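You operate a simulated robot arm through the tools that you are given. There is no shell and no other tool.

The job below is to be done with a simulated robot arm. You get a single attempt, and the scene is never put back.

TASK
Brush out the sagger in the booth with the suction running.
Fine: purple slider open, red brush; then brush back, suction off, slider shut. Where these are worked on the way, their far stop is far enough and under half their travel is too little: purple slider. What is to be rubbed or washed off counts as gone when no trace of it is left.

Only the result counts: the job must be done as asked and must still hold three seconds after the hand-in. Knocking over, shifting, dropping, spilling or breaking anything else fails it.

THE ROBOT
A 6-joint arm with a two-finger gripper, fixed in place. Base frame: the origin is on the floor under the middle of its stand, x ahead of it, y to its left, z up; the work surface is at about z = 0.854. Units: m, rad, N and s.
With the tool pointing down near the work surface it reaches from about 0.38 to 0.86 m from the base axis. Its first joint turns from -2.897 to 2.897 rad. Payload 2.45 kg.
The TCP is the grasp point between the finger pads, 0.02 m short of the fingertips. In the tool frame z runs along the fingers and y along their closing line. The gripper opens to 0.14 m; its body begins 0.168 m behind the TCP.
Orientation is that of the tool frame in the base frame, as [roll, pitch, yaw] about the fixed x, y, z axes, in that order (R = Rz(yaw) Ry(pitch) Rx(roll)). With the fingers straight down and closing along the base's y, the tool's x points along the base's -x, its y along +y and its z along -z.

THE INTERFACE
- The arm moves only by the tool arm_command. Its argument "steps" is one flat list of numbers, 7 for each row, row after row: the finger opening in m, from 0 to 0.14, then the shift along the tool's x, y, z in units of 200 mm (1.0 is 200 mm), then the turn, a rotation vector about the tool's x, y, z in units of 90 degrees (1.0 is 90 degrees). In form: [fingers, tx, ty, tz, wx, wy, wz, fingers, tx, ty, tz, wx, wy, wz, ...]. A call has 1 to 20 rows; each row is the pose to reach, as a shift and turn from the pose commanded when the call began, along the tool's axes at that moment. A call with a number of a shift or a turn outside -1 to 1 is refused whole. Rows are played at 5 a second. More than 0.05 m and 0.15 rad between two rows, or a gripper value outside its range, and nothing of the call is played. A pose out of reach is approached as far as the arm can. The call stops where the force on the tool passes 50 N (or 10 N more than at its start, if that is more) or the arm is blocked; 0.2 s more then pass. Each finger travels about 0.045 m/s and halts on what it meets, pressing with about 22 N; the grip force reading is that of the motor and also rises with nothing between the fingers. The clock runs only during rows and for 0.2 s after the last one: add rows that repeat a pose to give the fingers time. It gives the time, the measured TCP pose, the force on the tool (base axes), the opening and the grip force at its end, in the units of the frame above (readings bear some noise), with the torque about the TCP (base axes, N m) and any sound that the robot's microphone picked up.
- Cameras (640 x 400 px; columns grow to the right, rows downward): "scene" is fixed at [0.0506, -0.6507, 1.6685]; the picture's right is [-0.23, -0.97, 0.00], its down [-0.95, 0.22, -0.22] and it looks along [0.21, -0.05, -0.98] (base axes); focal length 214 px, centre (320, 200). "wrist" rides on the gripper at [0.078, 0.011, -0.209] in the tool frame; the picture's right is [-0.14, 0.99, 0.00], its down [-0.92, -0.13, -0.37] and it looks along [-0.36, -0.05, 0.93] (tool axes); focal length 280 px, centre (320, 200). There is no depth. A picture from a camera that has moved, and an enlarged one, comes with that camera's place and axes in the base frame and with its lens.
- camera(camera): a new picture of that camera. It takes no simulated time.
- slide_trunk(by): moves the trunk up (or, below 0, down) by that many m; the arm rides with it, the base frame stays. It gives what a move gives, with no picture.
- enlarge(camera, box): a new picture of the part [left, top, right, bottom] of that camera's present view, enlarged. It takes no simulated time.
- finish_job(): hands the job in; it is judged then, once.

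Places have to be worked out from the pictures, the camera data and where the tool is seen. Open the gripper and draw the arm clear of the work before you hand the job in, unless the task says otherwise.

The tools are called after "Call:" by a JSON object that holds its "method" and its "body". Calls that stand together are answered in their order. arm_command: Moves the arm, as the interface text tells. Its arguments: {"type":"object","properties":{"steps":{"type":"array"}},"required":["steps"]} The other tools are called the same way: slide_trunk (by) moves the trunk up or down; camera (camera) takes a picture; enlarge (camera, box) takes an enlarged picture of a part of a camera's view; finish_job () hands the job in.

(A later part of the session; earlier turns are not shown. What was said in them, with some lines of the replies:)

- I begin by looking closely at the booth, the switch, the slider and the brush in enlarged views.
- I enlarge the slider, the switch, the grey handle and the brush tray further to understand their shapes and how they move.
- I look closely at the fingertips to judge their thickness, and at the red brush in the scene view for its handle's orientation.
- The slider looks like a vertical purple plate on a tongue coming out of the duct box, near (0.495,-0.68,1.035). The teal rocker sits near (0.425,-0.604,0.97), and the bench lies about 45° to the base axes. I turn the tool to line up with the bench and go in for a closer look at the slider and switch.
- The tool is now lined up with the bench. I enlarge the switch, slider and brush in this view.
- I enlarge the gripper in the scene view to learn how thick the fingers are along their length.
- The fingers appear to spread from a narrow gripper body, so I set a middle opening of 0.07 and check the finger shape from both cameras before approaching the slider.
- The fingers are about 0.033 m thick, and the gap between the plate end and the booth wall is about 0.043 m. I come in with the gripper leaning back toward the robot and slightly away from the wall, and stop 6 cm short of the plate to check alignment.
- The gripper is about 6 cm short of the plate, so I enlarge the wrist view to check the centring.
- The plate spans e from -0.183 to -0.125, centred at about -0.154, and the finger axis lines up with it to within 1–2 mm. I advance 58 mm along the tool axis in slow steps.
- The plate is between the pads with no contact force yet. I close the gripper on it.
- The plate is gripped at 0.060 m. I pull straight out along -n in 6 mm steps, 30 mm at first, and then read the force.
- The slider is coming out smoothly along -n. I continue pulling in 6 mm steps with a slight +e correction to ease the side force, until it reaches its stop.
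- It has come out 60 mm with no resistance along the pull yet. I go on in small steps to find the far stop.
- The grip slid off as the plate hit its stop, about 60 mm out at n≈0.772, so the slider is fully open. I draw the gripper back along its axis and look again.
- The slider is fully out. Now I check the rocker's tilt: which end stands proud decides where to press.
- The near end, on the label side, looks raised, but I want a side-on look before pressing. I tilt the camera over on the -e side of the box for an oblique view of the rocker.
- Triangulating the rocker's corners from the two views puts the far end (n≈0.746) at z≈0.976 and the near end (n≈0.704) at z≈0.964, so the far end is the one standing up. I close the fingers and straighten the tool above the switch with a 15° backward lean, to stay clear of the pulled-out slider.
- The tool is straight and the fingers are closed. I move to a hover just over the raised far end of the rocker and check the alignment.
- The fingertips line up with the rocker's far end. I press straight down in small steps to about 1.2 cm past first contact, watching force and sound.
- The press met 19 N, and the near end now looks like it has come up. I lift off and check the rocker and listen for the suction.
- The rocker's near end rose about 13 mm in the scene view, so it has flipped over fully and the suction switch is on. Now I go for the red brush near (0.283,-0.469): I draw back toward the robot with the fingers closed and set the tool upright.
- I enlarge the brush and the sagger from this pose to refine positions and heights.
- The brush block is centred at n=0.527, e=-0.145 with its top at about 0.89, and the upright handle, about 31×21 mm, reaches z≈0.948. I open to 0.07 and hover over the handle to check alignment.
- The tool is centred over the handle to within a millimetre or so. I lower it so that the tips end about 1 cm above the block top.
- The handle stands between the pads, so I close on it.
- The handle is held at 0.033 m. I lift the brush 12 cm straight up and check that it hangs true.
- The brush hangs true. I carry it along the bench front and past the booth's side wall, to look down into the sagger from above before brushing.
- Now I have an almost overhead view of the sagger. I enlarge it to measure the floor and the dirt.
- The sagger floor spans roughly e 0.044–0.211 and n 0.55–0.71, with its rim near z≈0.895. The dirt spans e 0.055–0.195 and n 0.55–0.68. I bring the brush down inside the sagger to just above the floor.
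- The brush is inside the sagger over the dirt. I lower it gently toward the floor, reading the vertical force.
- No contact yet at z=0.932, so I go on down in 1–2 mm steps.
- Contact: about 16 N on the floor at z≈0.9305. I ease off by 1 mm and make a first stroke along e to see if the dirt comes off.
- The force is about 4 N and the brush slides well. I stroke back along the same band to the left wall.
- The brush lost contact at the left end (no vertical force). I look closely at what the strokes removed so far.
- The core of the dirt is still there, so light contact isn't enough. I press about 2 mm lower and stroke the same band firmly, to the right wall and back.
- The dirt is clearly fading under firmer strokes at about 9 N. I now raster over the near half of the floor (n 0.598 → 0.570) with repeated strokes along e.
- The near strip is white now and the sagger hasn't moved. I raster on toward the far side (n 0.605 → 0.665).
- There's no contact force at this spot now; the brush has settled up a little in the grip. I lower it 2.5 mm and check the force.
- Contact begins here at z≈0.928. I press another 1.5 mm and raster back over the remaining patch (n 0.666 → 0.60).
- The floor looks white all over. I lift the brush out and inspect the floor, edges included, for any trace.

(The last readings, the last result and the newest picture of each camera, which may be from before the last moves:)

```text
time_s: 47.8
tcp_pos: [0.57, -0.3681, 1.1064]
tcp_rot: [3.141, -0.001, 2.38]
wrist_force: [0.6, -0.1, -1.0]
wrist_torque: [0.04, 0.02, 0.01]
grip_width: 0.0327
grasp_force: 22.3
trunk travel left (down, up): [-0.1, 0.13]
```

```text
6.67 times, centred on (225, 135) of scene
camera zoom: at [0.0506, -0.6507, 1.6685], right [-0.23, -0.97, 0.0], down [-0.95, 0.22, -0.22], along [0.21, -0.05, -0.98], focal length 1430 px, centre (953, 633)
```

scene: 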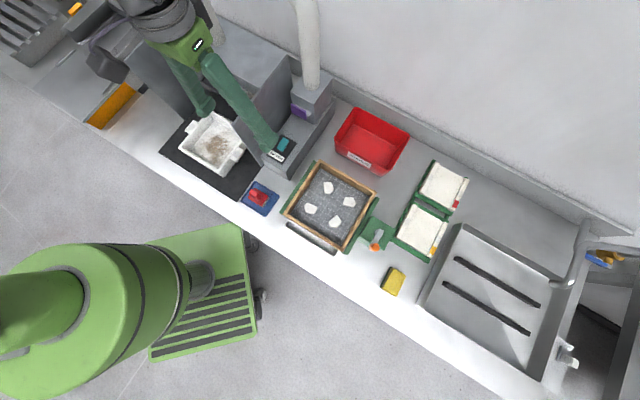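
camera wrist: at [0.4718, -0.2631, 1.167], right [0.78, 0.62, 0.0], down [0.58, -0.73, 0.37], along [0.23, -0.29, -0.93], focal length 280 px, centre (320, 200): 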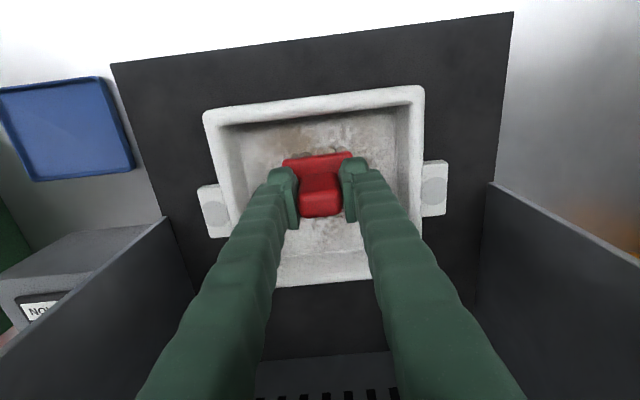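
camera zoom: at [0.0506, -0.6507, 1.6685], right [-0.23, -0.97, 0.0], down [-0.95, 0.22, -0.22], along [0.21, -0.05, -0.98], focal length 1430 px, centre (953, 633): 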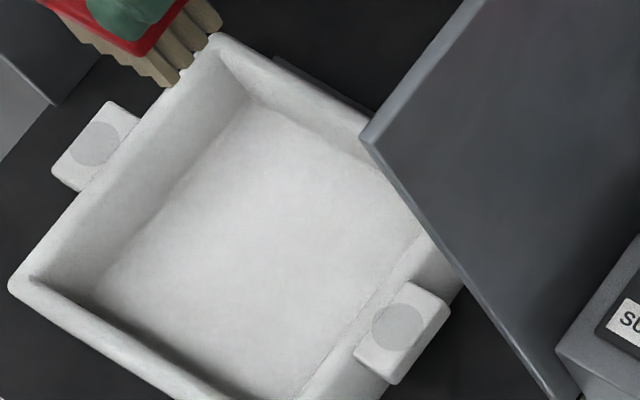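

I zoom in harder on the near wall strip and the corners to look for faint remains.

Call:
{"method": "enlarge", "body": {"camera": "wrist", "box": [255, 40, 335, 100]}}

Call:
{"method": "enlarge", "body": {"camera": "wrist", "box": [310, 30, 390, 100]}}

Call:
{"method": "enlarge", "body": {"camera": "wrist", "box": [260, 90, 380, 160]}}

Call:
{"method": "enlarge", "body": {"camera": "scene", "box": [205, 130, 245, 165]}}

```text
6.67 times, centred on (295, 70) of wrist
camera zoom: at [0.5217, -0.3084, 1.3158], right [0.78, 0.62, 0.0], down [0.58, -0.73, 0.37], along [0.23, -0.29, -0.93], focal length 1869 px, centre (487, 1067)
```

zoom: 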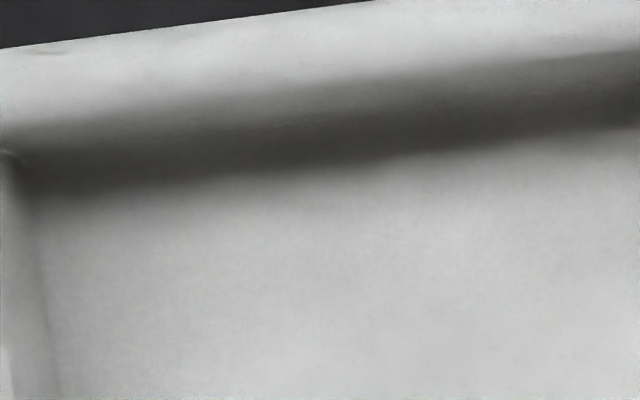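

```text
5.71 times, centred on (350, 65) of wrist
camera zoom: at [0.5217, -0.3084, 1.3158], right [0.78, 0.62, 0.0], down [0.58, -0.73, 0.37], along [0.23, -0.29, -0.93], focal length 1602 px, centre (149, 971)
```

zoom: 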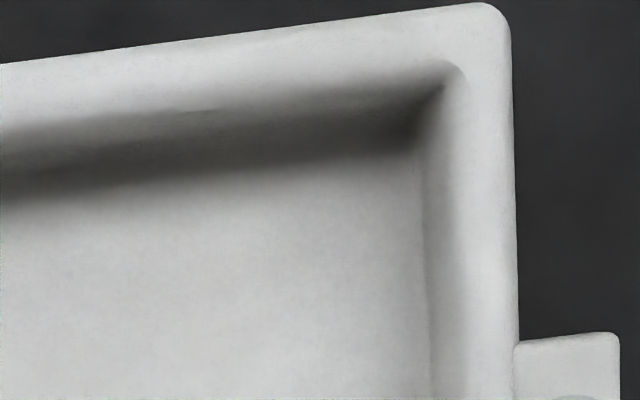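

```text
5.33 times, centred on (320, 125) of wrist
camera zoom: at [0.5217, -0.3084, 1.3158], right [0.78, 0.62, 0.0], down [0.58, -0.73, 0.37], along [0.23, -0.29, -0.93], focal length 1495 px, centre (320, 600)
```

zoom: 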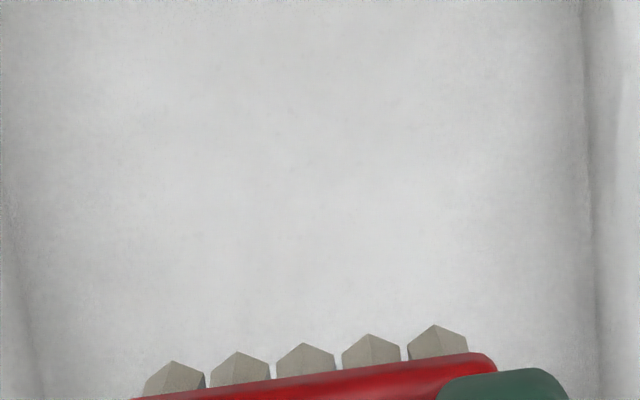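

```text
11.43 times, centred on (225, 148) of scene
camera zoom: at [0.0506, -0.6507, 1.6685], right [-0.23, -0.97, 0.0], down [-0.95, 0.22, -0.22], along [0.21, -0.05, -0.98], focal length 2451 px, centre (1406, 800)
```

zoom: 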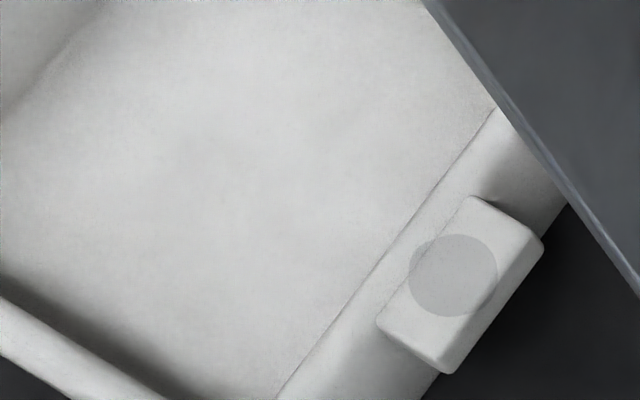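

It looks clean, but the near-wall strip lies in shadow and a faint trace could hide there. I make one more firm raster for certainty, first lowering the brush back in.

Call:
{"method": "arm_command", "body": {"steps": [0.01, 0.15, 0, 0.0, 0, 0, 0, 0.01, 0.3, 0, 0.15, 0, 0, 0, 0.01, 0.3, 0, 0.35, 0, 0, 0, 0.01, 0.3, 0, 0.55, 0, 0, 0, 0.01, 0.3, 0, 0.75, 0, 0, 0, 0.01, 0.3, 0, 0.86, 0, 0, 0, 0.01, 0.3, 0, 0.885, 0, 0, 0, 0.01, 0.3, 0, 0.9, 0, 0, 0]}}

```text
time_s: 49.6
tcp_pos: [0.5256, -0.3264, 0.9253]
tcp_rot: [-3.141, 0.0, 2.381]
wrist_force: [-0.6, 0.2, -0.5]
wrist_torque: [0.01, 0.0, -0.01]
grip_width: 0.033
grasp_force: 21.6
trunk travel left (down, up): [-0.1, 0.13]
```

There's no contact yet at 0.925, so I lower a further 1.5–2 mm.

Call:
{"method": "arm_command", "body": {"steps": [0.01, 0, 0, 0.006, 0, 0, 0, 0.01, 0, 0, 0.012, 0, 0, 0]}}

```text
time_s: 50.2
tcp_pos: [0.5258, -0.3265, 0.9237]
tcp_rot: [3.141, 0.002, 2.381]
wrist_force: [1.6, 3.5, 8.5]
wrist_torque: [0.33, 0.15, -0.1]
grip_width: 0.0327
grasp_force: 21.8
trunk travel left (down, up): [-0.1, 0.13]
```

Good contact at 8.5 N. I raster again over the near half and along the near wall.

Call:
{"method": "arm_command", "body": {"steps": [0.01, 0, 0.125, 0, 0, 0, 0, 0.01, 0, 0.25, 0, 0, 0, 0, 0.01, 0.1, 0.25, 0, 0, 0, 0, 0.01, 0.1, 0.125, 0, 0, 0, 0, 0.01, 0.1, 0, 0, 0, 0, 0, 0.01, 0.1, -0.125, 0, 0, 0, 0, 0.01, 0.1, -0.25, 0, 0, 0, 0, 0.01, 0.19, -0.25, 0, 0, 0, 0, 0.01, 0.19, -0.125, 0, 0, 0, 0, 0.01, 0.19, 0, 0, 0, 0, 0, 0.01, 0.19, 0.125, 0, 0, 0, 0, 0.01, 0.19, 0.25, 0, 0, 0, 0, 0.01, 0.19, 0.125, 0, 0, 0, 0, 0.01, 0.19, 0, 0, 0, 0, 0, 0.01, 0.19, -0.125, 0, 0, 0, 0, 0.01, 0.19, -0.25, 0, 0, 0, 0, 0.01, 0.1, -0.25, 0, 0, 0, 0, 0.01, 0, -0.25, 0, 0, 0, 0]}}

Call:
{"method": "enlarge", "body": {"camera": "scene", "box": [190, 100, 270, 180]}}

```text
time_s: 54.0
tcp_pos: [0.4901, -0.3613, 0.9214]
tcp_rot: [-3.141, 0.001, 2.379]
wrist_force: [-0.8, 0.6, 1.2]
wrist_torque: [0.09, 0.06, 0.04]
grip_width: 0.0328
grasp_force: 21.6
trunk travel left (down, up): [-0.1, 0.13]
```

```text
5.00 times, centred on (230, 140) of scene
camera zoom: at [0.0506, -0.6507, 1.6685], right [-0.23, -0.97, 0.0], down [-0.95, 0.22, -0.22], along [0.21, -0.05, -0.98], focal length 1072 px, centre (770, 500)
```

zoom: 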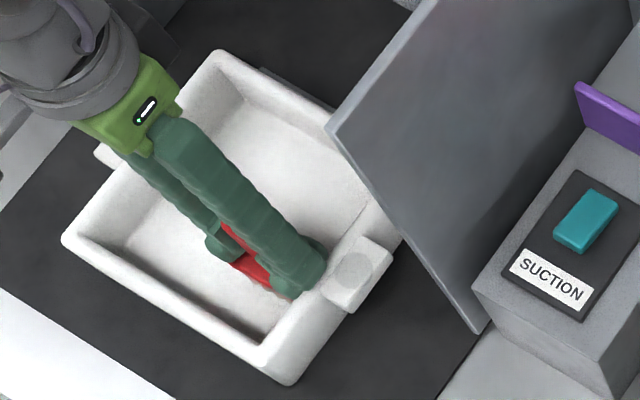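

The middle looks clean too. I make one more pass over the middle and far bands (n 0.62 → 0.67) at a slightly lower setting.

Call:
{"method": "arm_command", "body": {"steps": [0.01, -0.08, 0, 0.006, 0, 0, 0, 0.01, -0.08, 0.125, 0.006, 0, 0, 0, 0.01, -0.08, 0.25, 0.006, 0, 0, 0, 0.01, -0.08, 0.375, 0.006, 0, 0, 0, 0.01, -0.08, 0.5, 0.006, 0, 0, 0, 0.01, -0.2, 0.5, 0.006, 0, 0, 0, 0.01, -0.2, 0.375, 0.006, 0, 0, 0, 0.01, -0.2, 0.25, 0.006, 0, 0, 0, 0.01, -0.2, 0.125, 0.006, 0, 0, 0, 0.01, -0.2, 0, 0.006, 0, 0, 0, 0.01, -0.32, 0, 0.006, 0, 0, 0, 0.01, -0.32, 0.125, 0.006, 0, 0, 0, 0.01, -0.32, 0.25, 0.006, 0, 0, 0, 0.01, -0.32, 0.375, 0.006, 0, 0, 0, 0.01, -0.32, 0.5, 0.006, 0, 0, 0]}}

Call:
{"method": "enlarge", "body": {"camera": "scene", "box": [190, 100, 270, 180]}}

Call:
{"method": "camera", "body": {"camera": "wrist"}}

```text
time_s: 57.2
tcp_pos: [0.6063, -0.3351, 0.9239]
tcp_rot: [-3.141, 0.001, 2.38]
wrist_force: [-1.1, 0.5, 14.9]
wrist_torque: [0.39, -0.33, 0.15]
grip_width: 0.0329
grasp_force: 21.9
trunk travel left (down, up): [-0.1, 0.13]
```

```text
5.00 times, centred on (230, 140) of scene
camera zoom: at [0.0506, -0.6507, 1.6685], right [-0.23, -0.97, 0.0], down [-0.95, 0.22, -0.22], along [0.21, -0.05, -0.98], focal length 1072 px, centre (770, 500)
```

zoom: 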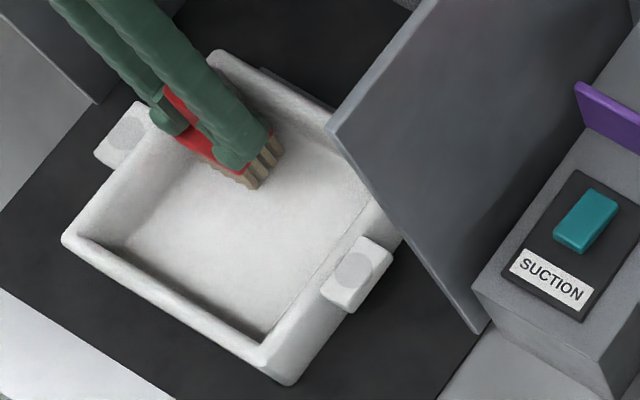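

```text
taken
camera wrist: at [0.5569, -0.2744, 1.133], right [0.78, 0.62, 0.0], down [0.58, -0.73, 0.37], along [0.23, -0.29, -0.93], focal length 280 px, centre (320, 200)
```

wrist: 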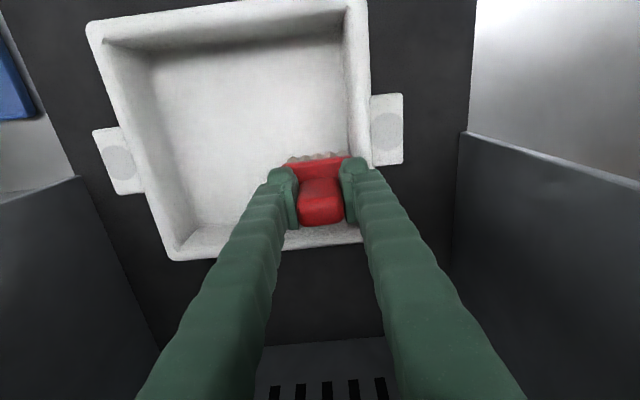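

The sagger is clean everywhere I can see and stands where it was. I lift the brush straight out, then draw it back toward the bench front.

Call:
{"method": "arm_command", "body": {"steps": [0.01, 0, 0, -0.1, 0, 0, 0, 0.01, 0, 0, -0.3, 0, 0, 0, 0.01, 0, 0, -0.5, 0, 0, 0, 0.01, 0, 0, -0.7, 0, 0, 0, 0.01, 0, 0, -0.9, 0, 0, 0, 0.01, 0.18, 0, -0.95, 0, 0, 0, 0.01, 0.36, 0, -0.95, 0, 0, 0, 0.01, 0.54, 0, -0.95, 0, 0, 0, 0.01, 0.7, 0, -0.95, 0, 0, 0, 0.01, 0.7, 0, -0.95, 0, 0, 0]}}

Call:
{"method": "enlarge", "body": {"camera": "scene", "box": [180, 90, 280, 190]}}

Call:
{"method": "camera", "body": {"camera": "wrist"}}

```text
time_s: 59.4
tcp_pos: [0.5056, -0.2371, 1.1121]
tcp_rot: [-3.141, 0.001, 2.38]
wrist_force: [-0.4, 0.0, -1.6]
wrist_torque: [0.02, -0.01, 0.05]
grip_width: 0.0328
grasp_force: 22.2
trunk travel left (down, up): [-0.1, 0.13]
```

```text
4.00 times, centred on (230, 140) of scene
camera zoom: at [0.0506, -0.6507, 1.6685], right [-0.23, -0.97, 0.0], down [-0.95, 0.22, -0.22], along [0.21, -0.05, -0.98], focal length 858 px, centre (680, 440)
```

zoom: 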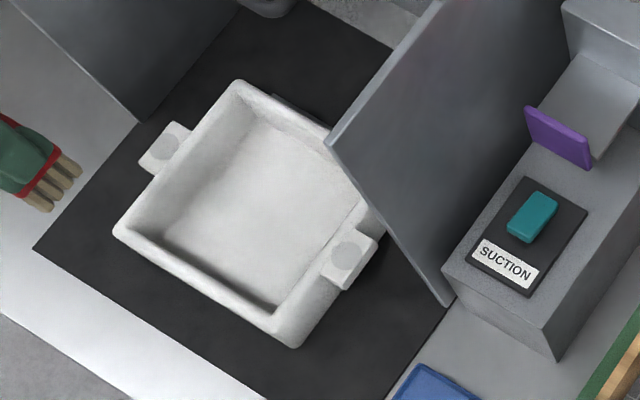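

```text
taken
camera wrist: at [0.4574, -0.1781, 1.3201], right [0.78, 0.62, 0.0], down [0.58, -0.73, 0.37], along [0.23, -0.29, -0.93], focal length 280 px, centre (320, 200)
```

wrist: 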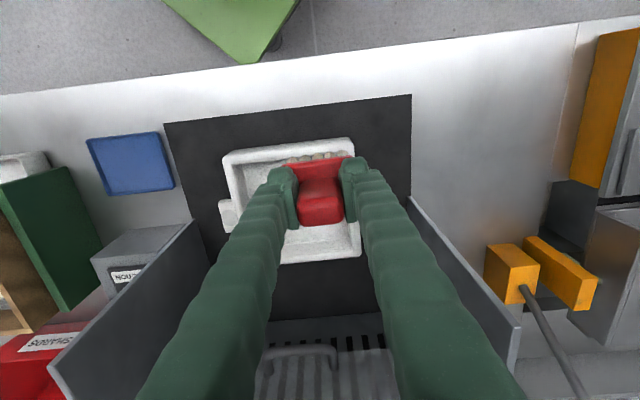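

The sagger floor is clean in this clear view. I carry the brush back along the bench front toward its blue tray.

Call:
{"method": "arm_command", "body": {"steps": [0.01, 0, -0.2, 0, 0, 0, 0, 0.01, 0, -0.4, 0, 0, 0, 0, 0.01, 0, -0.6, 0, 0, 0, 0, 0.01, 0, -0.8, 0, 0, 0, 0, 0.01, 0, -0.95, 0, 0, 0, 0]}}

Call:
{"method": "arm_command", "body": {"steps": [0.01, 0.005, -0.2, 0, 0, 0, 0, 0.01, 0.01, -0.4, 0, 0, 0, 0, 0.01, 0.015, -0.6, 0, 0, 0, 0, 0.01, 0.015, -0.6545, 0.15, 0, 0, 0, 0.01, 0.015, -0.6545, 0.35, 0, 0, 0, 0.01, 0.015, -0.6545, 0.55, 0, 0, 0, 0.01, 0.015, -0.6545, 0.55, 0, 0, 0]}}

Call:
{"method": "camera", "body": {"camera": "wrist"}}

Call:
{"method": "enlarge", "body": {"camera": "scene", "box": [220, 150, 310, 230]}}

```text
time_s: 60.6
tcp_pos: [0.3736, -0.3735, 1.1109]
tcp_rot: [-3.14, 0.0, 2.382]
wrist_force: [0.2, 0.4, -0.6]
wrist_torque: [-0.02, -0.01, -0.01]
grip_width: 0.0328
grasp_force: 22.2
trunk travel left (down, up): [-0.1, 0.13]
```

```text
time_s: 62.2
tcp_pos: [0.2831, -0.4696, 1.0008]
tcp_rot: [-3.141, 0.0, 2.381]
wrist_force: [0.0, 0.3, -1.4]
wrist_torque: [0.01, 0.03, 0.0]
grip_width: 0.033
grasp_force: 22.5
trunk travel left (down, up): [-0.1, 0.13]
```

```text
taken
camera wrist: at [0.2353, -0.4102, 1.2088], right [0.78, 0.62, 0.0], down [0.58, -0.73, 0.37], along [0.23, -0.29, -0.93], focal length 280 px, centre (320, 200)
```

wrist: 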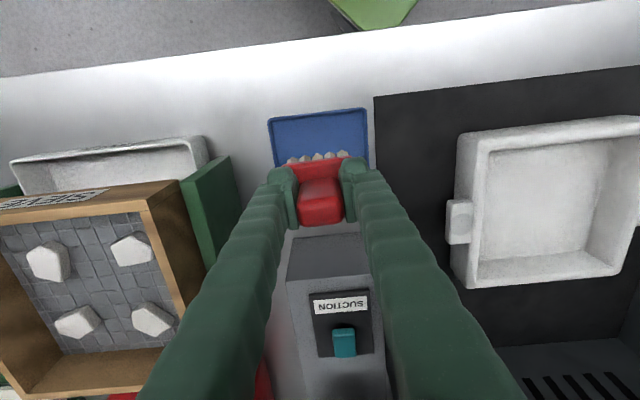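

```text
5.00 times, centred on (265, 190) of scene
camera zoom: at [0.0506, -0.6507, 1.6685], right [-0.23, -0.97, 0.0], down [-0.95, 0.22, -0.22], along [0.21, -0.05, -0.98], focal length 1072 px, centre (595, 250)
```

zoom: 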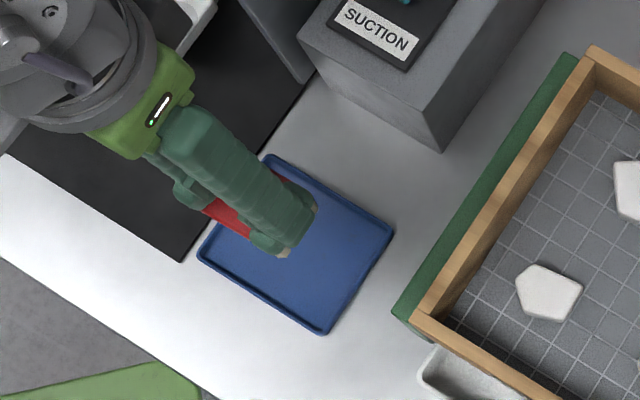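

The brush is over its tray to within 2 mm of its original spot. I lower it toward the tray.

Call:
{"method": "arm_command", "body": {"steps": [0.01, 0.01, 0.005, 0.12, 0, 0, 0, 0.01, 0.01, 0.005, 0.24, 0, 0, 0, 0.01, 0.01, 0.005, 0.34, 0, 0, 0, 0.01, 0.01, 0.005, 0.38, 0, 0, 0]}}

Call:
{"method": "arm_command", "body": {"steps": [0.01, 0, 0, 0.01, 0, 0, 0, 0.01, 0, 0, 0.02, 0, 0, 0, 0.01, 0, 0, 0.03, 0, 0, 0]}}

```text
time_s: 63.2
tcp_pos: [0.2819, -0.4672, 0.9256]
tcp_rot: [-3.141, 0.001, 2.381]
wrist_force: [0.0, 0.4, -0.6]
wrist_torque: [-0.02, 0.02, 0.0]
grip_width: 0.0329
grasp_force: 22.1
trunk travel left (down, up): [-0.1, 0.13]
```

```text
time_s: 64.0
tcp_pos: [0.2813, -0.4656, 0.9197]
tcp_rot: [-3.141, 0.0, 2.378]
wrist_force: [0.7, 1.2, -0.8]
wrist_torque: [-0.03, 0.04, 0.02]
grip_width: 0.0332
grasp_force: 22.0
trunk travel left (down, up): [-0.1, 0.13]
```

No contact yet at 0.920, so I continue down in 1 mm steps.

Call:
{"method": "arm_command", "body": {"steps": [0.01, 0, 0, 0.0075, 0, 0, 0, 0.01, 0, 0, 0.015, 0, 0, 0]}}

Call:
{"method": "enlarge", "body": {"camera": "wrist", "box": [230, 80, 410, 240]}}

```text
time_s: 64.6
tcp_pos: [0.2815, -0.4664, 0.9164]
tcp_rot: [3.141, 0.0, 2.381]
wrist_force: [0.1, 0.2, -0.4]
wrist_torque: [-0.03, -0.01, 0.02]
grip_width: 0.0331
grasp_force: 22.0
trunk travel left (down, up): [-0.1, 0.13]
```

```text
2.50 times, centred on (320, 160) of wrist
camera zoom: at [0.2329, -0.4066, 1.1261], right [0.78, 0.62, 0.0], down [0.58, -0.73, 0.37], along [0.23, -0.29, -0.93], focal length 701 px, centre (320, 300)
```

zoom: 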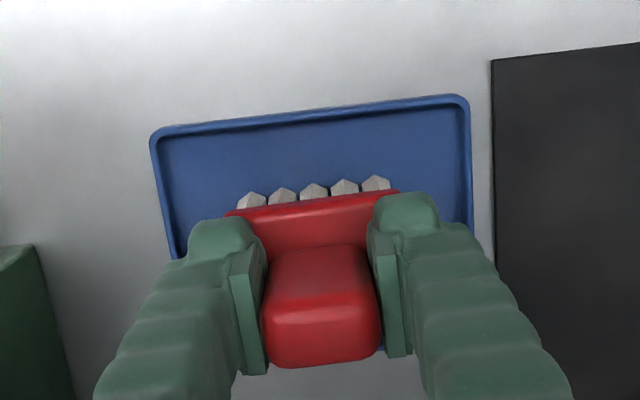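

Still free at 0.916. I continue gently.

Call:
{"method": "arm_command", "body": {"steps": [0.01, 0, 0, 0.005, 0, 0, 0, 0.01, 0, 0, 0.01, 0, 0, 0]}}

```text
time_s: 65.2
tcp_pos: [0.2817, -0.4661, 0.9151]
tcp_rot: [3.141, 0.001, 2.379]
wrist_force: [0.5, 0.7, -1.2]
wrist_torque: [0.03, 0.0, 0.0]
grip_width: 0.0329
grasp_force: 22.0
trunk travel left (down, up): [-0.1, 0.13]
```

Call:
{"method": "arm_command", "body": {"steps": [0.01, 0, 0, 0.005, 0, 0, 0, 0.01, 0, 0, 0.01, 0, 0, 0]}}

```text
time_s: 65.8
tcp_pos: [0.2807, -0.4671, 0.9125]
tcp_rot: [3.141, 0.0, 2.38]
wrist_force: [-0.4, 0.2, -0.5]
wrist_torque: [0.01, -0.03, 0.05]
grip_width: 0.0329
grasp_force: 22.6
trunk travel left (down, up): [-0.1, 0.13]
```

Still no force at 0.9125. The contact should be within 1–2 mm now.

Call:
{"method": "arm_command", "body": {"steps": [0.01, 0, 0, 0.005, 0, 0, 0, 0.01, 0, 0, 0.0075, 0, 0, 0]}}

```text
time_s: 66.4
tcp_pos: [0.2813, -0.4665, 0.9113]
tcp_rot: [-3.14, 0.002, 2.38]
wrist_force: [0.6, 0.2, 12.3]
wrist_torque: [0.12, 0.03, 0.01]
grip_width: 0.0329
grasp_force: 21.3
trunk travel left (down, up): [-0.1, 0.13]
```

The brush stands on the tray at 12 N. I ease off half a millimetre and open the fingers.

Call:
{"method": "arm_command", "body": {"steps": [0.01, 0, 0, -0.004, 0, 0, 0, 0.07, 0, 0, -0.004, 0, 0, 0, 0.07, 0, 0, -0.004, 0, 0, 0, 0.07, 0, 0, -0.004, 0, 0, 0, 0.07, 0, 0, -0.004, 0, 0, 0]}}

Call:
{"method": "enlarge", "body": {"camera": "wrist", "box": [230, 80, 410, 240]}}

```text
time_s: 67.6
tcp_pos: [0.2803, -0.4658, 0.9109]
tcp_rot: [-3.14, -0.001, 2.383]
wrist_force: [0.4, -0.1, -0.4]
wrist_torque: [0.01, 0.0, 0.01]
grip_width: 0.0699
grasp_force: 0.0
trunk travel left (down, up): [-0.1, 0.13]
```

```text
2.50 times, centred on (320, 160) of wrist
camera zoom: at [0.2324, -0.4064, 1.1207], right [0.78, 0.62, 0.0], down [0.58, -0.73, 0.37], along [0.23, -0.29, -0.93], focal length 701 px, centre (320, 300)
```

zoom: 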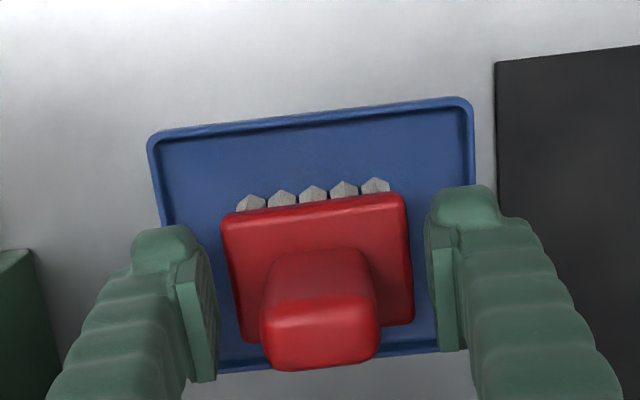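

The brush stands free on the tray. I lift the gripper straight up off the handle and check it.

Call:
{"method": "arm_command", "body": {"steps": [0.07, 0, 0, -0.1, 0, 0, 0, 0.07, 0, 0, -0.3, 0, 0, 0, 0.07, 0, 0, -0.5, 0, 0, 0, 0.07, 0, 0, -0.7, 0, 0, 0, 0.07, 0, 0, -0.7, 0, 0, 0]}}

Call:
{"method": "camera", "body": {"camera": "wrist"}}

Call:
{"method": "enlarge", "body": {"camera": "scene", "box": [220, 120, 320, 230]}}

```text
time_s: 68.8
tcp_pos: [0.2819, -0.4644, 1.0524]
tcp_rot: [3.141, -0.001, 2.381]
wrist_force: [0.3, 0.4, -0.2]
wrist_torque: [-0.02, 0.04, 0.0]
grip_width: 0.0701
grasp_force: 0.0
trunk travel left (down, up): [-0.1, 0.13]
```

```text
taken
camera wrist: at [0.2326, -0.4049, 1.2616], right [0.78, 0.62, 0.0], down [0.58, -0.73, 0.37], along [0.23, -0.29, -0.93], focal length 280 px, centre (320, 200)
```

wrist: 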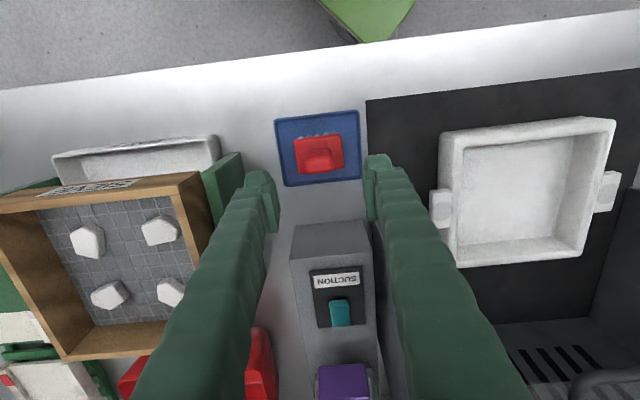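

```text
3.64 times, centred on (270, 175) of scene
camera zoom: at [0.0506, -0.6507, 1.6685], right [-0.23, -0.97, 0.0], down [-0.95, 0.22, -0.22], along [0.21, -0.05, -0.98], focal length 780 px, centre (502, 291)
```

zoom: 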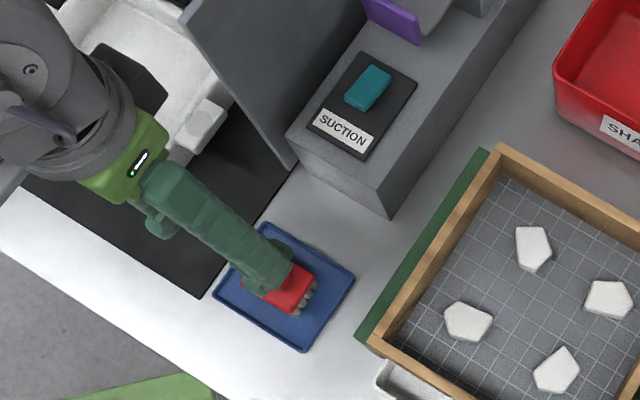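

The brush is back upright in its tray. Next is the suction: the rocker's near end (n≈0.705) is up now. I close the fingers and move above it, upright.

Call:
{"method": "arm_command", "body": {"steps": [0.0, -0.12, -0.0027, 0.0, 0, 0, 0, 0.0, -0.3, -0.0054, 0.0, 0, 0, 0, 0.0, -0.5, -0.0081, 0.0, 0, 0, 0, 0.0, -0.7, -0.0108, 0.05, 0, 0, 0, 0.0, -0.904, -0.0135, 0.1, 0, 0, 0, 0.0, -0.904, -0.0135, 0.16, 0, 0, 0, 0.0, -0.904, -0.0135, 0.16, 0, 0, 0]}}

Call:
{"method": "enlarge", "body": {"camera": "wrist", "box": [250, 80, 410, 240]}}

Call:
{"method": "enlarge", "body": {"camera": "scene", "box": [255, 90, 325, 170]}}

```text
time_s: 70.4
tcp_pos: [0.4087, -0.5919, 1.0192]
tcp_rot: [-3.141, -0.001, 2.381]
wrist_force: [0.0, 0.5, -0.1]
wrist_torque: [0.02, -0.06, 0.0]
grip_width: 0.0001
grasp_force: 21.7
trunk travel left (down, up): [-0.1, 0.13]
```

```text
2.50 times, centred on (330, 160) of wrist
camera zoom: at [0.3597, -0.5322, 1.2283], right [0.78, 0.62, 0.0], down [0.58, -0.73, 0.37], along [0.23, -0.29, -0.93], focal length 701 px, centre (295, 300)
```

zoom: 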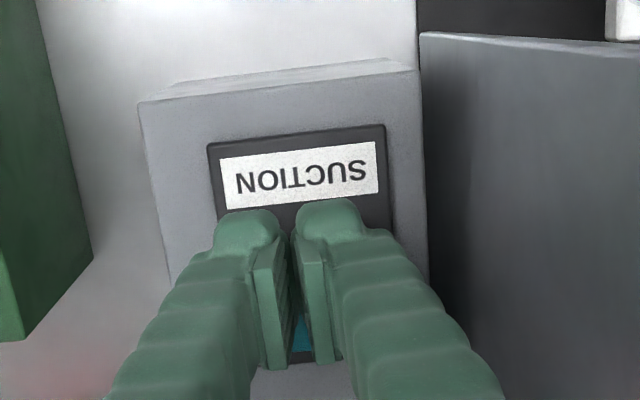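

```text
5.00 times, centred on (290, 130) of scene
camera zoom: at [0.0506, -0.6507, 1.6685], right [-0.23, -0.97, 0.0], down [-0.95, 0.22, -0.22], along [0.21, -0.05, -0.98], focal length 1072 px, centre (470, 550)
```

zoom: 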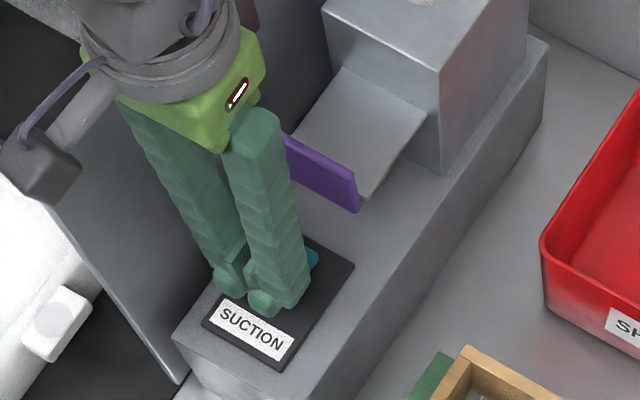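

The tips are over the near end of the rocker. I press straight down in small steps.

Call:
{"method": "arm_command", "body": {"steps": [0.0, 0, 0.01, 0.05, 0, 0, 0, 0.0, 0, 0.01, 0.1, 0, 0, 0, 0.0, 0, 0.01, 0.12, 0, 0, 0, 0.0, 0, 0.01, 0.14, 0, 0, 0, 0.0, 0, 0.01, 0.155, 0, 0, 0, 0.0, 0, 0.01, 0.165, 0, 0, 0]}}

Call:
{"method": "enlarge", "body": {"camera": "scene", "box": [270, 125, 310, 160]}}

```text
time_s: 71.8
tcp_pos: [0.4119, -0.5918, 0.9894]
tcp_rot: [-3.14, 0.005, 2.381]
wrist_force: [-2.8, 1.7, 16.6]
wrist_torque: [-0.12, -0.14, -0.05]
grip_width: 0.0062
grasp_force: 29.6
trunk travel left (down, up): [-0.1, 0.13]
```

```text
11.43 times, centred on (290, 142) of scene
camera zoom: at [0.0506, -0.6507, 1.6685], right [-0.23, -0.97, 0.0], down [-0.95, 0.22, -0.22], along [0.21, -0.05, -0.98], focal length 2451 px, centre (663, 857)
```

zoom: 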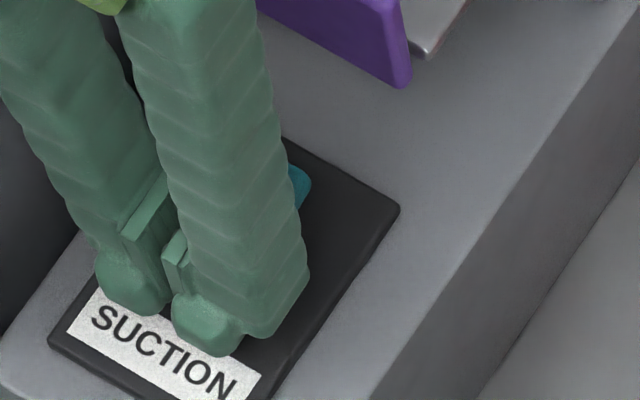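

The press read 16.6 N, much like the first time. I lift off and check that the rocker has flipped back.

Call:
{"method": "arm_command", "body": {"steps": [0.0, 0, 0, -0.1, 0, 0, 0, 0.0, 0, 0, -0.25, 0, 0, 0, 0.0, 0.2, 0, -0.35, 0, 0, 0, 0.0, 0.4, 0, -0.35, 0, 0, 0, 0.0, 0.4, 0, -0.35, 0, 0, 0]}}

Call:
{"method": "enlarge", "body": {"camera": "scene", "box": [278, 132, 308, 156]}}

Call:
{"method": "enlarge", "body": {"camera": "wrist", "box": [290, 180, 390, 290]}}

```text
time_s: 73.0
tcp_pos: [0.3559, -0.5356, 1.0565]
tcp_rot: [-3.141, 0.0, 2.382]
wrist_force: [0.2, 0.3, -0.4]
wrist_torque: [0.07, 0.03, 0.0]
grip_width: 0.0
grasp_force: 30.0
trunk travel left (down, up): [-0.1, 0.13]
```

```text
16.00 times, centred on (293, 144) of scene
camera zoom: at [0.0506, -0.6507, 1.6685], right [-0.23, -0.97, 0.0], down [-0.95, 0.22, -0.22], along [0.21, -0.05, -0.98], focal length 3432 px, centre (752, 1096)
```

zoom: 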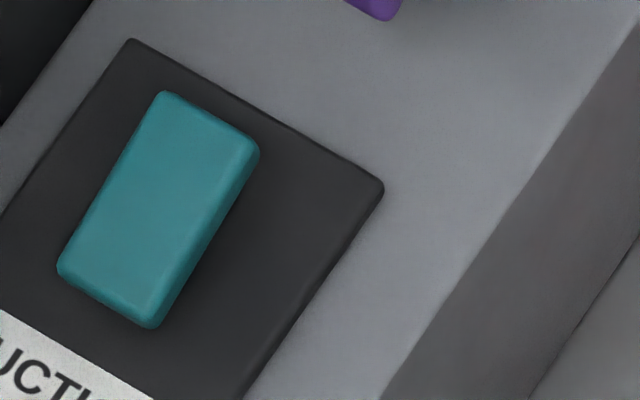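

```text
3.64 times, centred on (340, 235) of wrist
camera zoom: at [0.3069, -0.476, 1.2662], right [0.78, 0.62, 0.0], down [0.58, -0.73, 0.37], along [0.23, -0.29, -0.93], focal length 1020 px, centre (247, 73)
```

zoom: 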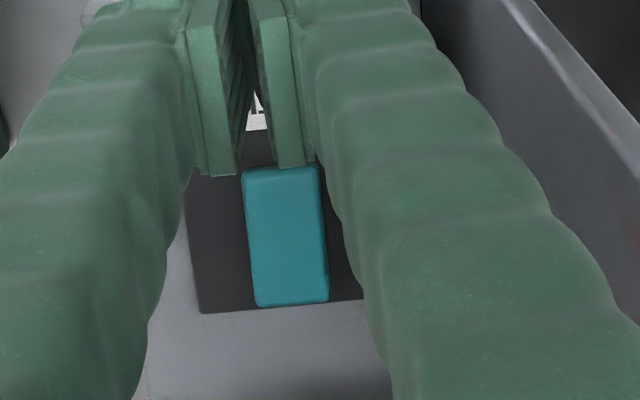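

The rocker looks exactly as at the start, so the suction is off. Now to shut the slider: with closed fingers and a 20° lean I position the tips just in front of the purple plate.

Call:
{"method": "arm_command", "body": {"steps": [0.0, -0.135, -0.0131, 0.0081, 0, -0.0556, 0, 0.0, -0.27, -0.0263, 0.0163, 0, -0.1111, 0, 0.0, -0.405, -0.0394, 0.0244, 0, -0.1667, 0, 0.0, -0.5405, -0.0525, 0.0325, 0, -0.2222, 0, 0.0, -0.5405, -0.0525, 0.0325, 0, -0.2222, 0]}}

Call:
{"method": "enlarge", "body": {"camera": "wrist", "box": [240, 110, 400, 270]}}

Call:
{"method": "enlarge", "body": {"camera": "scene", "box": [250, 70, 330, 150]}}

```text
time_s: 74.2
tcp_pos: [0.4257, -0.6172, 1.05]
tcp_rot: [3.141, 0.35, 2.381]
wrist_force: [-0.6, -0.2, -0.1]
wrist_torque: [-0.01, -0.01, 0.03]
grip_width: 0.0
grasp_force: 29.1
trunk travel left (down, up): [-0.1, 0.13]
```

```text
2.50 times, centred on (320, 190) of wrist
camera zoom: at [0.3291, -0.5124, 1.2202], right [0.78, 0.63, 0.05], down [0.45, -0.6, 0.66], along [0.44, -0.49, -0.75], focal length 701 px, centre (320, 225)
```

zoom: 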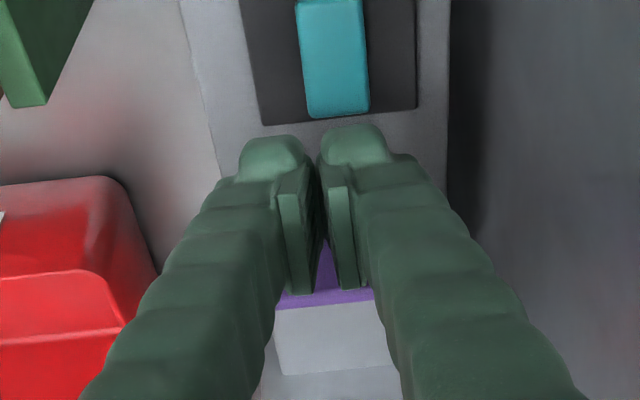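

```text
5.00 times, centred on (290, 110) of scene
camera zoom: at [0.0506, -0.6507, 1.6685], right [-0.23, -0.97, 0.0], down [-0.95, 0.22, -0.22], along [0.21, -0.05, -0.98], focal length 1072 px, centre (470, 650)
```

zoom: 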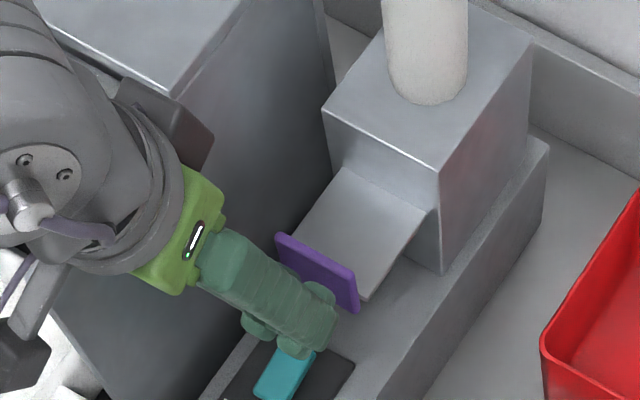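

I'm lined up in front of the plate at e≈-0.155. I push straight in along +n in 8 mm steps.

Call:
{"method": "arm_command", "body": {"steps": [0.0, -0.0376, 0, 0.0137, 0, 0, 0, 0.0, -0.0752, 0, 0.0274, 0, 0, 0, 0.0, -0.1128, 0, 0.041, 0, 0, 0, 0.0, -0.1504, 0, 0.0547, 0, 0, 0, 0.0, -0.188, 0, 0.0684, 0, 0, 0, 0.0, -0.2256, 0, 0.0821, 0, 0, 0, 0.0, -0.2632, 0, 0.0958, 0, 0, 0, 0.0, -0.3008, 0, 0.1094, 0, 0, 0]}}

Call:
{"method": "enlarge", "body": {"camera": "wrist", "box": [240, 110, 400, 270]}}

Call:
{"method": "enlarge", "body": {"camera": "scene", "box": [250, 70, 330, 150]}}

```text
time_s: 76.0
tcp_pos: [0.4731, -0.6615, 1.0514]
tcp_rot: [-3.14, 0.349, 2.382]
wrist_force: [-0.3, -0.1, -0.2]
wrist_torque: [0.01, 0.0, 0.0]
grip_width: 0.0
grasp_force: 29.2
trunk travel left (down, up): [-0.1, 0.13]
```

```text
2.50 times, centred on (320, 190) of wrist
camera zoom: at [0.3753, -0.5568, 1.2211], right [0.78, 0.63, 0.05], down [0.45, -0.6, 0.66], along [0.44, -0.49, -0.75], focal length 701 px, centre (320, 225)
```

zoom: 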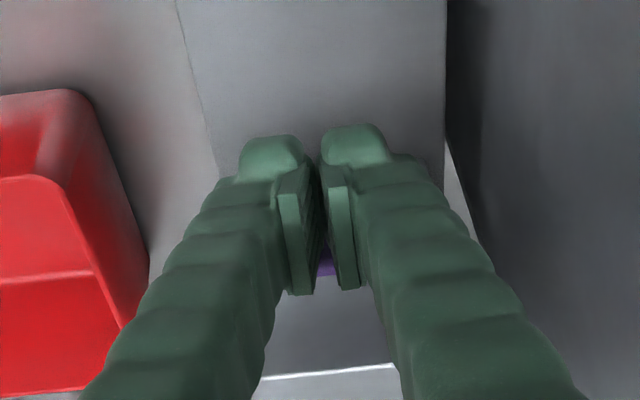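

```text
5.00 times, centred on (290, 110) of scene
camera zoom: at [0.0506, -0.6507, 1.6685], right [-0.23, -0.97, 0.0], down [-0.95, 0.22, -0.22], along [0.21, -0.05, -0.98], focal length 1072 px, centre (470, 650)
```

zoom: 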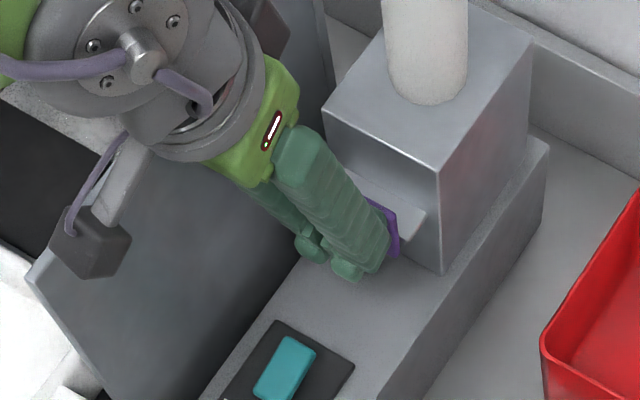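

The plate follows with almost no force. I continue in 3 mm steps until it seats.

Call:
{"method": "arm_command", "body": {"steps": [0.0, -0.0141, 0, 0.0051, 0, 0, 0, 0.0, -0.0282, 0, 0.0103, 0, 0, 0, 0.0, -0.0423, 0, 0.0154, 0, 0, 0, 0.0, -0.0564, 0, 0.0205, 0, 0, 0]}}

Call:
{"method": "enlarge", "body": {"camera": "scene", "box": [260, 70, 340, 120]}}

```text
time_s: 77.0
tcp_pos: [0.4775, -0.6678, 1.0496]
tcp_rot: [3.141, 0.344, 2.38]
wrist_force: [-19.2, 19.5, 3.5]
wrist_torque: [-0.01, 0.1, -0.19]
grip_width: 0.006
grasp_force: 29.7
trunk travel left (down, up): [-0.1, 0.13]
```

```text
8.00 times, centred on (300, 95) of scene
camera zoom: at [0.0506, -0.6507, 1.6685], right [-0.23, -0.97, 0.0], down [-0.95, 0.22, -0.22], along [0.21, -0.05, -0.98], focal length 1716 px, centre (480, 1040)
```

zoom: 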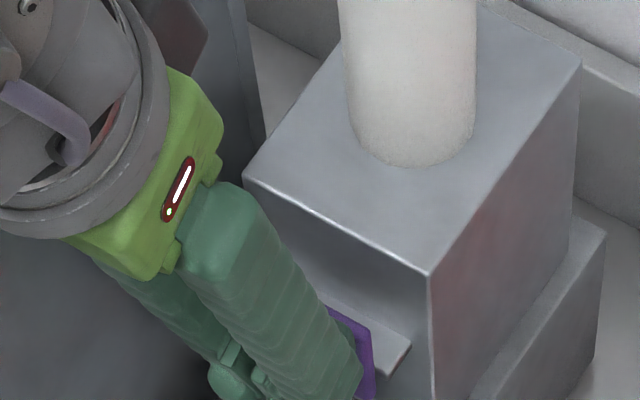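

The push force rose to 27 N at the stop and the plate sits at its original place, so the slider is shut. I back straight away along -n.

Call:
{"method": "arm_command", "body": {"steps": [0.0, 0.05, 0, -0.018, 0, 0, 0, 0.0, 0.165, 0, -0.06, 0, 0, 0, 0.0, 0.33, 0, -0.12, 0, 0, 0, 0.0, 0.5, 0, -0.25, 0, 0, 0, 0.0, 0.65, 0, -0.4, 0, 0, 0, 0.0, 0.65, 0, -0.4, 0, 0, 0]}}

Call:
{"method": "enlarge", "body": {"camera": "scene", "box": [260, 70, 340, 120]}}

Call:
{"method": "camera", "body": {"camera": "wrist"}}

```text
time_s: 78.4
tcp_pos: [0.3689, -0.5691, 1.0813]
tcp_rot: [-3.141, 0.349, 2.38]
wrist_force: [0.1, 0.3, 1.0]
wrist_torque: [0.05, -0.01, -0.01]
grip_width: 0.0002
grasp_force: 30.1
trunk travel left (down, up): [-0.1, 0.13]
```

```text
8.00 times, centred on (300, 95) of scene
camera zoom: at [0.0506, -0.6507, 1.6685], right [-0.23, -0.97, 0.0], down [-0.95, 0.22, -0.22], along [0.21, -0.05, -0.98], focal length 1716 px, centre (480, 1040)
```

zoom: 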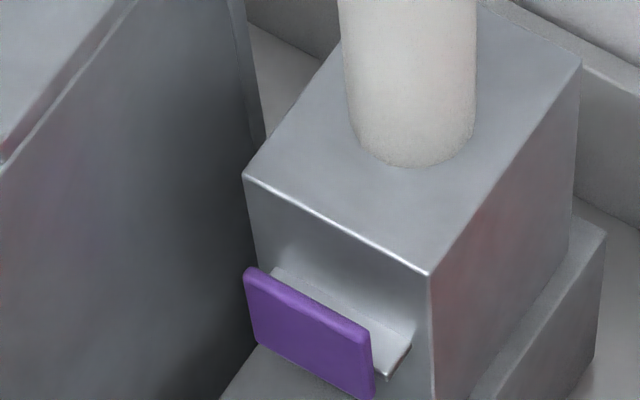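

```text
taken
camera wrist: at [0.2722, -0.4633, 1.2514], right [0.78, 0.63, 0.05], down [0.45, -0.6, 0.66], along [0.44, -0.49, -0.75], focal length 280 px, centre (320, 200)
```

wrist: 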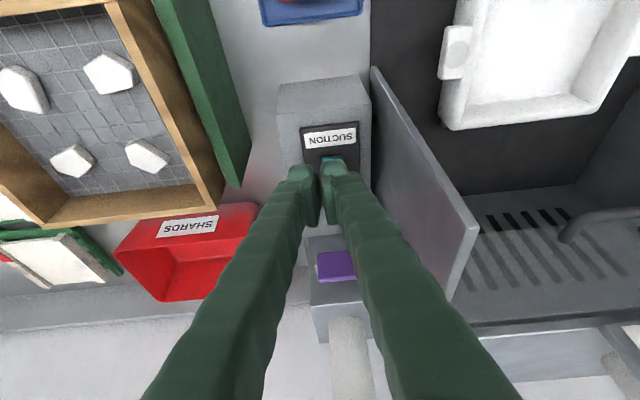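

The slider matches its original shut position. I raise the arm clear, set it upright and open the gripper.

Call:
{"method": "arm_command", "body": {"steps": [0.0, -0.0616, 0, -0.1692, 0, 0.0444, 0, 0.0, -0.1232, 0, -0.3384, 0, 0.0889, 0, 0.0, -0.1848, 0, -0.5076, 0, 0.1333, 0, 0.0, -0.2464, 0, -0.6768, 0, 0.1778, 0, 0.0, -0.308, 0, -0.846, 0, 0.2222, 0, 0.1, -0.308, 0, -0.846, 0, 0.2222, 0, 0.1, -0.308, 0, -0.846, 0, 0.2222, 0, 0.1, -0.308, 0, -0.846, 0, 0.2222, 0, 0.1, -0.308, 0, -0.846, 0, 0.2222, 0, 0.1, -0.308, 0, -0.846, 0, 0.2222, 0, 0.1, -0.308, 0, -0.846, 0, 0.2222, 0]}}

Call:
{"method": "camera", "body": {"camera": "scene"}}

Call:
{"method": "camera", "body": {"camera": "wrist"}}

Call:
{"method": "enlarge", "body": {"camera": "scene", "box": [180, 90, 320, 220]}}

```text
time_s: 80.8
tcp_pos: [0.3719, -0.569, 1.2612]
tcp_rot: [3.142, 0.0, 2.381]
wrist_force: [-0.1, -0.2, 0.5]
wrist_torque: [-0.03, 0.01, -0.03]
grip_width: 0.1003
grasp_force: 0.1
trunk travel left (down, up): [-0.1, 0.13]
```

```text
taken
```

scene: 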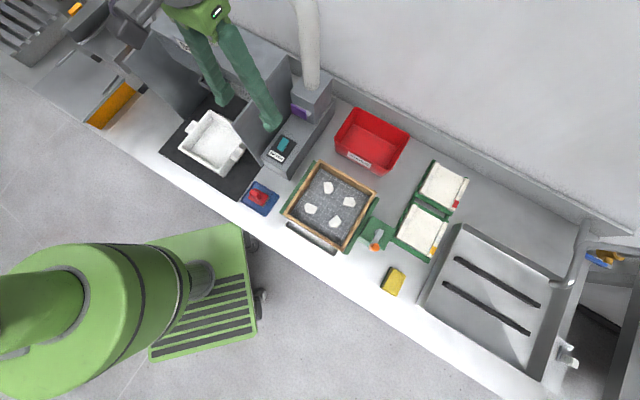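

```text
taken
camera wrist: at [0.3226, -0.5083, 1.4709], right [0.78, 0.62, 0.0], down [0.58, -0.73, 0.37], along [0.23, -0.29, -0.93], focal length 280 px, centre (320, 200)
```

wrist: 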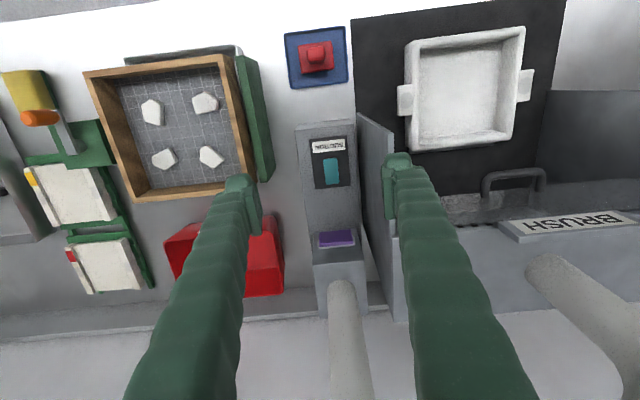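

```text
3.08 times, centred on (250, 155) of scene
camera zoom: at [0.0506, -0.6507, 1.6685], right [-0.23, -0.97, 0.0], down [-0.95, 0.22, -0.22], along [0.21, -0.05, -0.98], focal length 660 px, centre (535, 338)
```

zoom: 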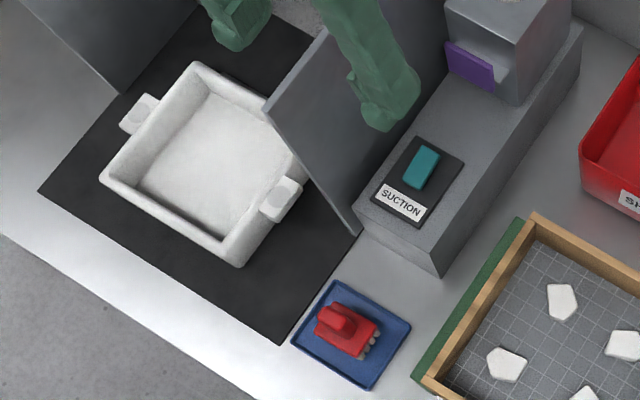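

All is back in place. I take a last close look at the sagger floor and the brush before handing in.

Call:
{"method": "enlarge", "body": {"camera": "scene", "box": [185, 105, 250, 180]}}

Call:
{"method": "enlarge", "body": {"camera": "wrist", "box": [395, 20, 540, 155]}}

Call:
{"method": "enlarge", "body": {"camera": "wrist", "box": [275, 20, 360, 95]}}

```text
5.33 times, centred on (218, 142) of scene
camera zoom: at [0.0506, -0.6507, 1.6685], right [-0.23, -0.97, 0.0], down [-0.95, 0.22, -0.22], along [0.21, -0.05, -0.98], focal length 1144 px, centre (867, 507)
```

zoom: 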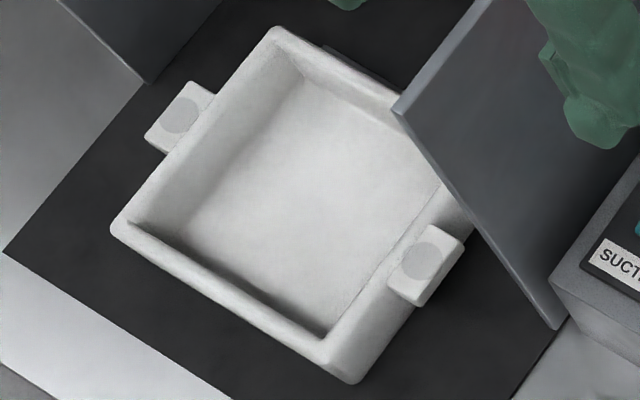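

```text
2.96 times, centred on (468, 88) of wrist
camera zoom: at [0.3226, -0.5083, 1.4709], right [0.78, 0.62, 0.0], down [0.58, -0.73, 0.37], along [0.23, -0.29, -0.93], focal length 831 px, centre (-117, 533)
```

zoom: 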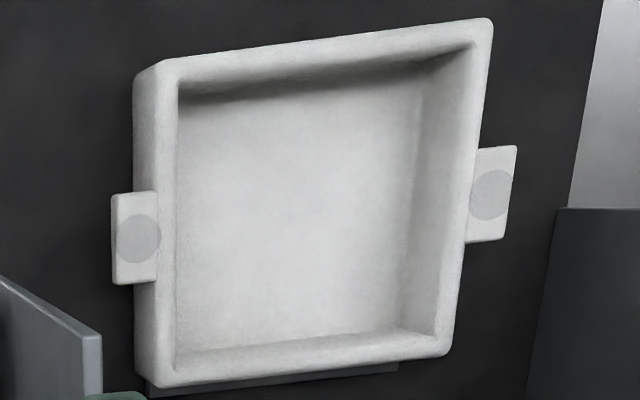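

```text
5.33 times, centred on (318, 58) of wrist
camera zoom: at [0.3226, -0.5083, 1.4709], right [0.78, 0.62, 0.0], down [0.58, -0.73, 0.37], along [0.23, -0.29, -0.93], focal length 1495 px, centre (333, 960)
```

zoom: 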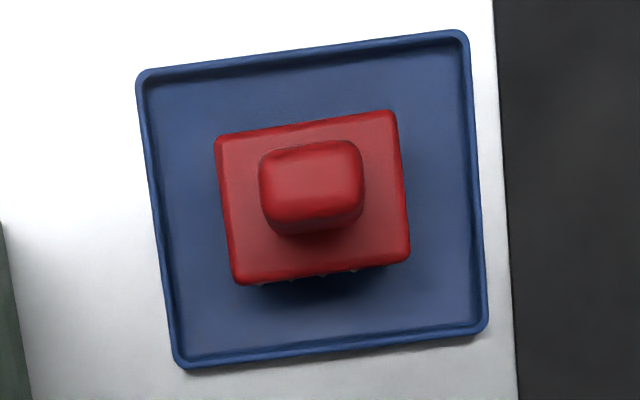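

The sagger is clean, the brush is on its tray, and the rocker and slider are back at their starting positions. The gripper is open and clear of the work, so I hand the job in.

Call:
{"method": "finish_job", "body": {}}

```text
The job is handed in.
```

The sagger is brushed out and everything is back as asked; the job is handed in. I got no result back from the judging.

- **Slider:** I pulled the purple slider out to its far stop, about 60 mm, before brushing. Afterwards I pushed it in until it met its stop, and it now sits where it started.
- **Suction:** I pressed the rocker over before brushing and pressed it back afterwards; it now sits as it did at the start. I took that starting position as off. The microphone reported no sound at any point, so the rocker's position is my only evidence that the suction ran.
- **Sagger:** I went over the floor several times with the red brush, including a second full round. The close-up pictures show no dirt left, and the sagger did not move. The strip along the near wall is in shadow, so I gave it extra strokes.
- **Brush:** It stands upright in its blue tray, about where I picked it up.

The gripper is open and raised clear of the work.
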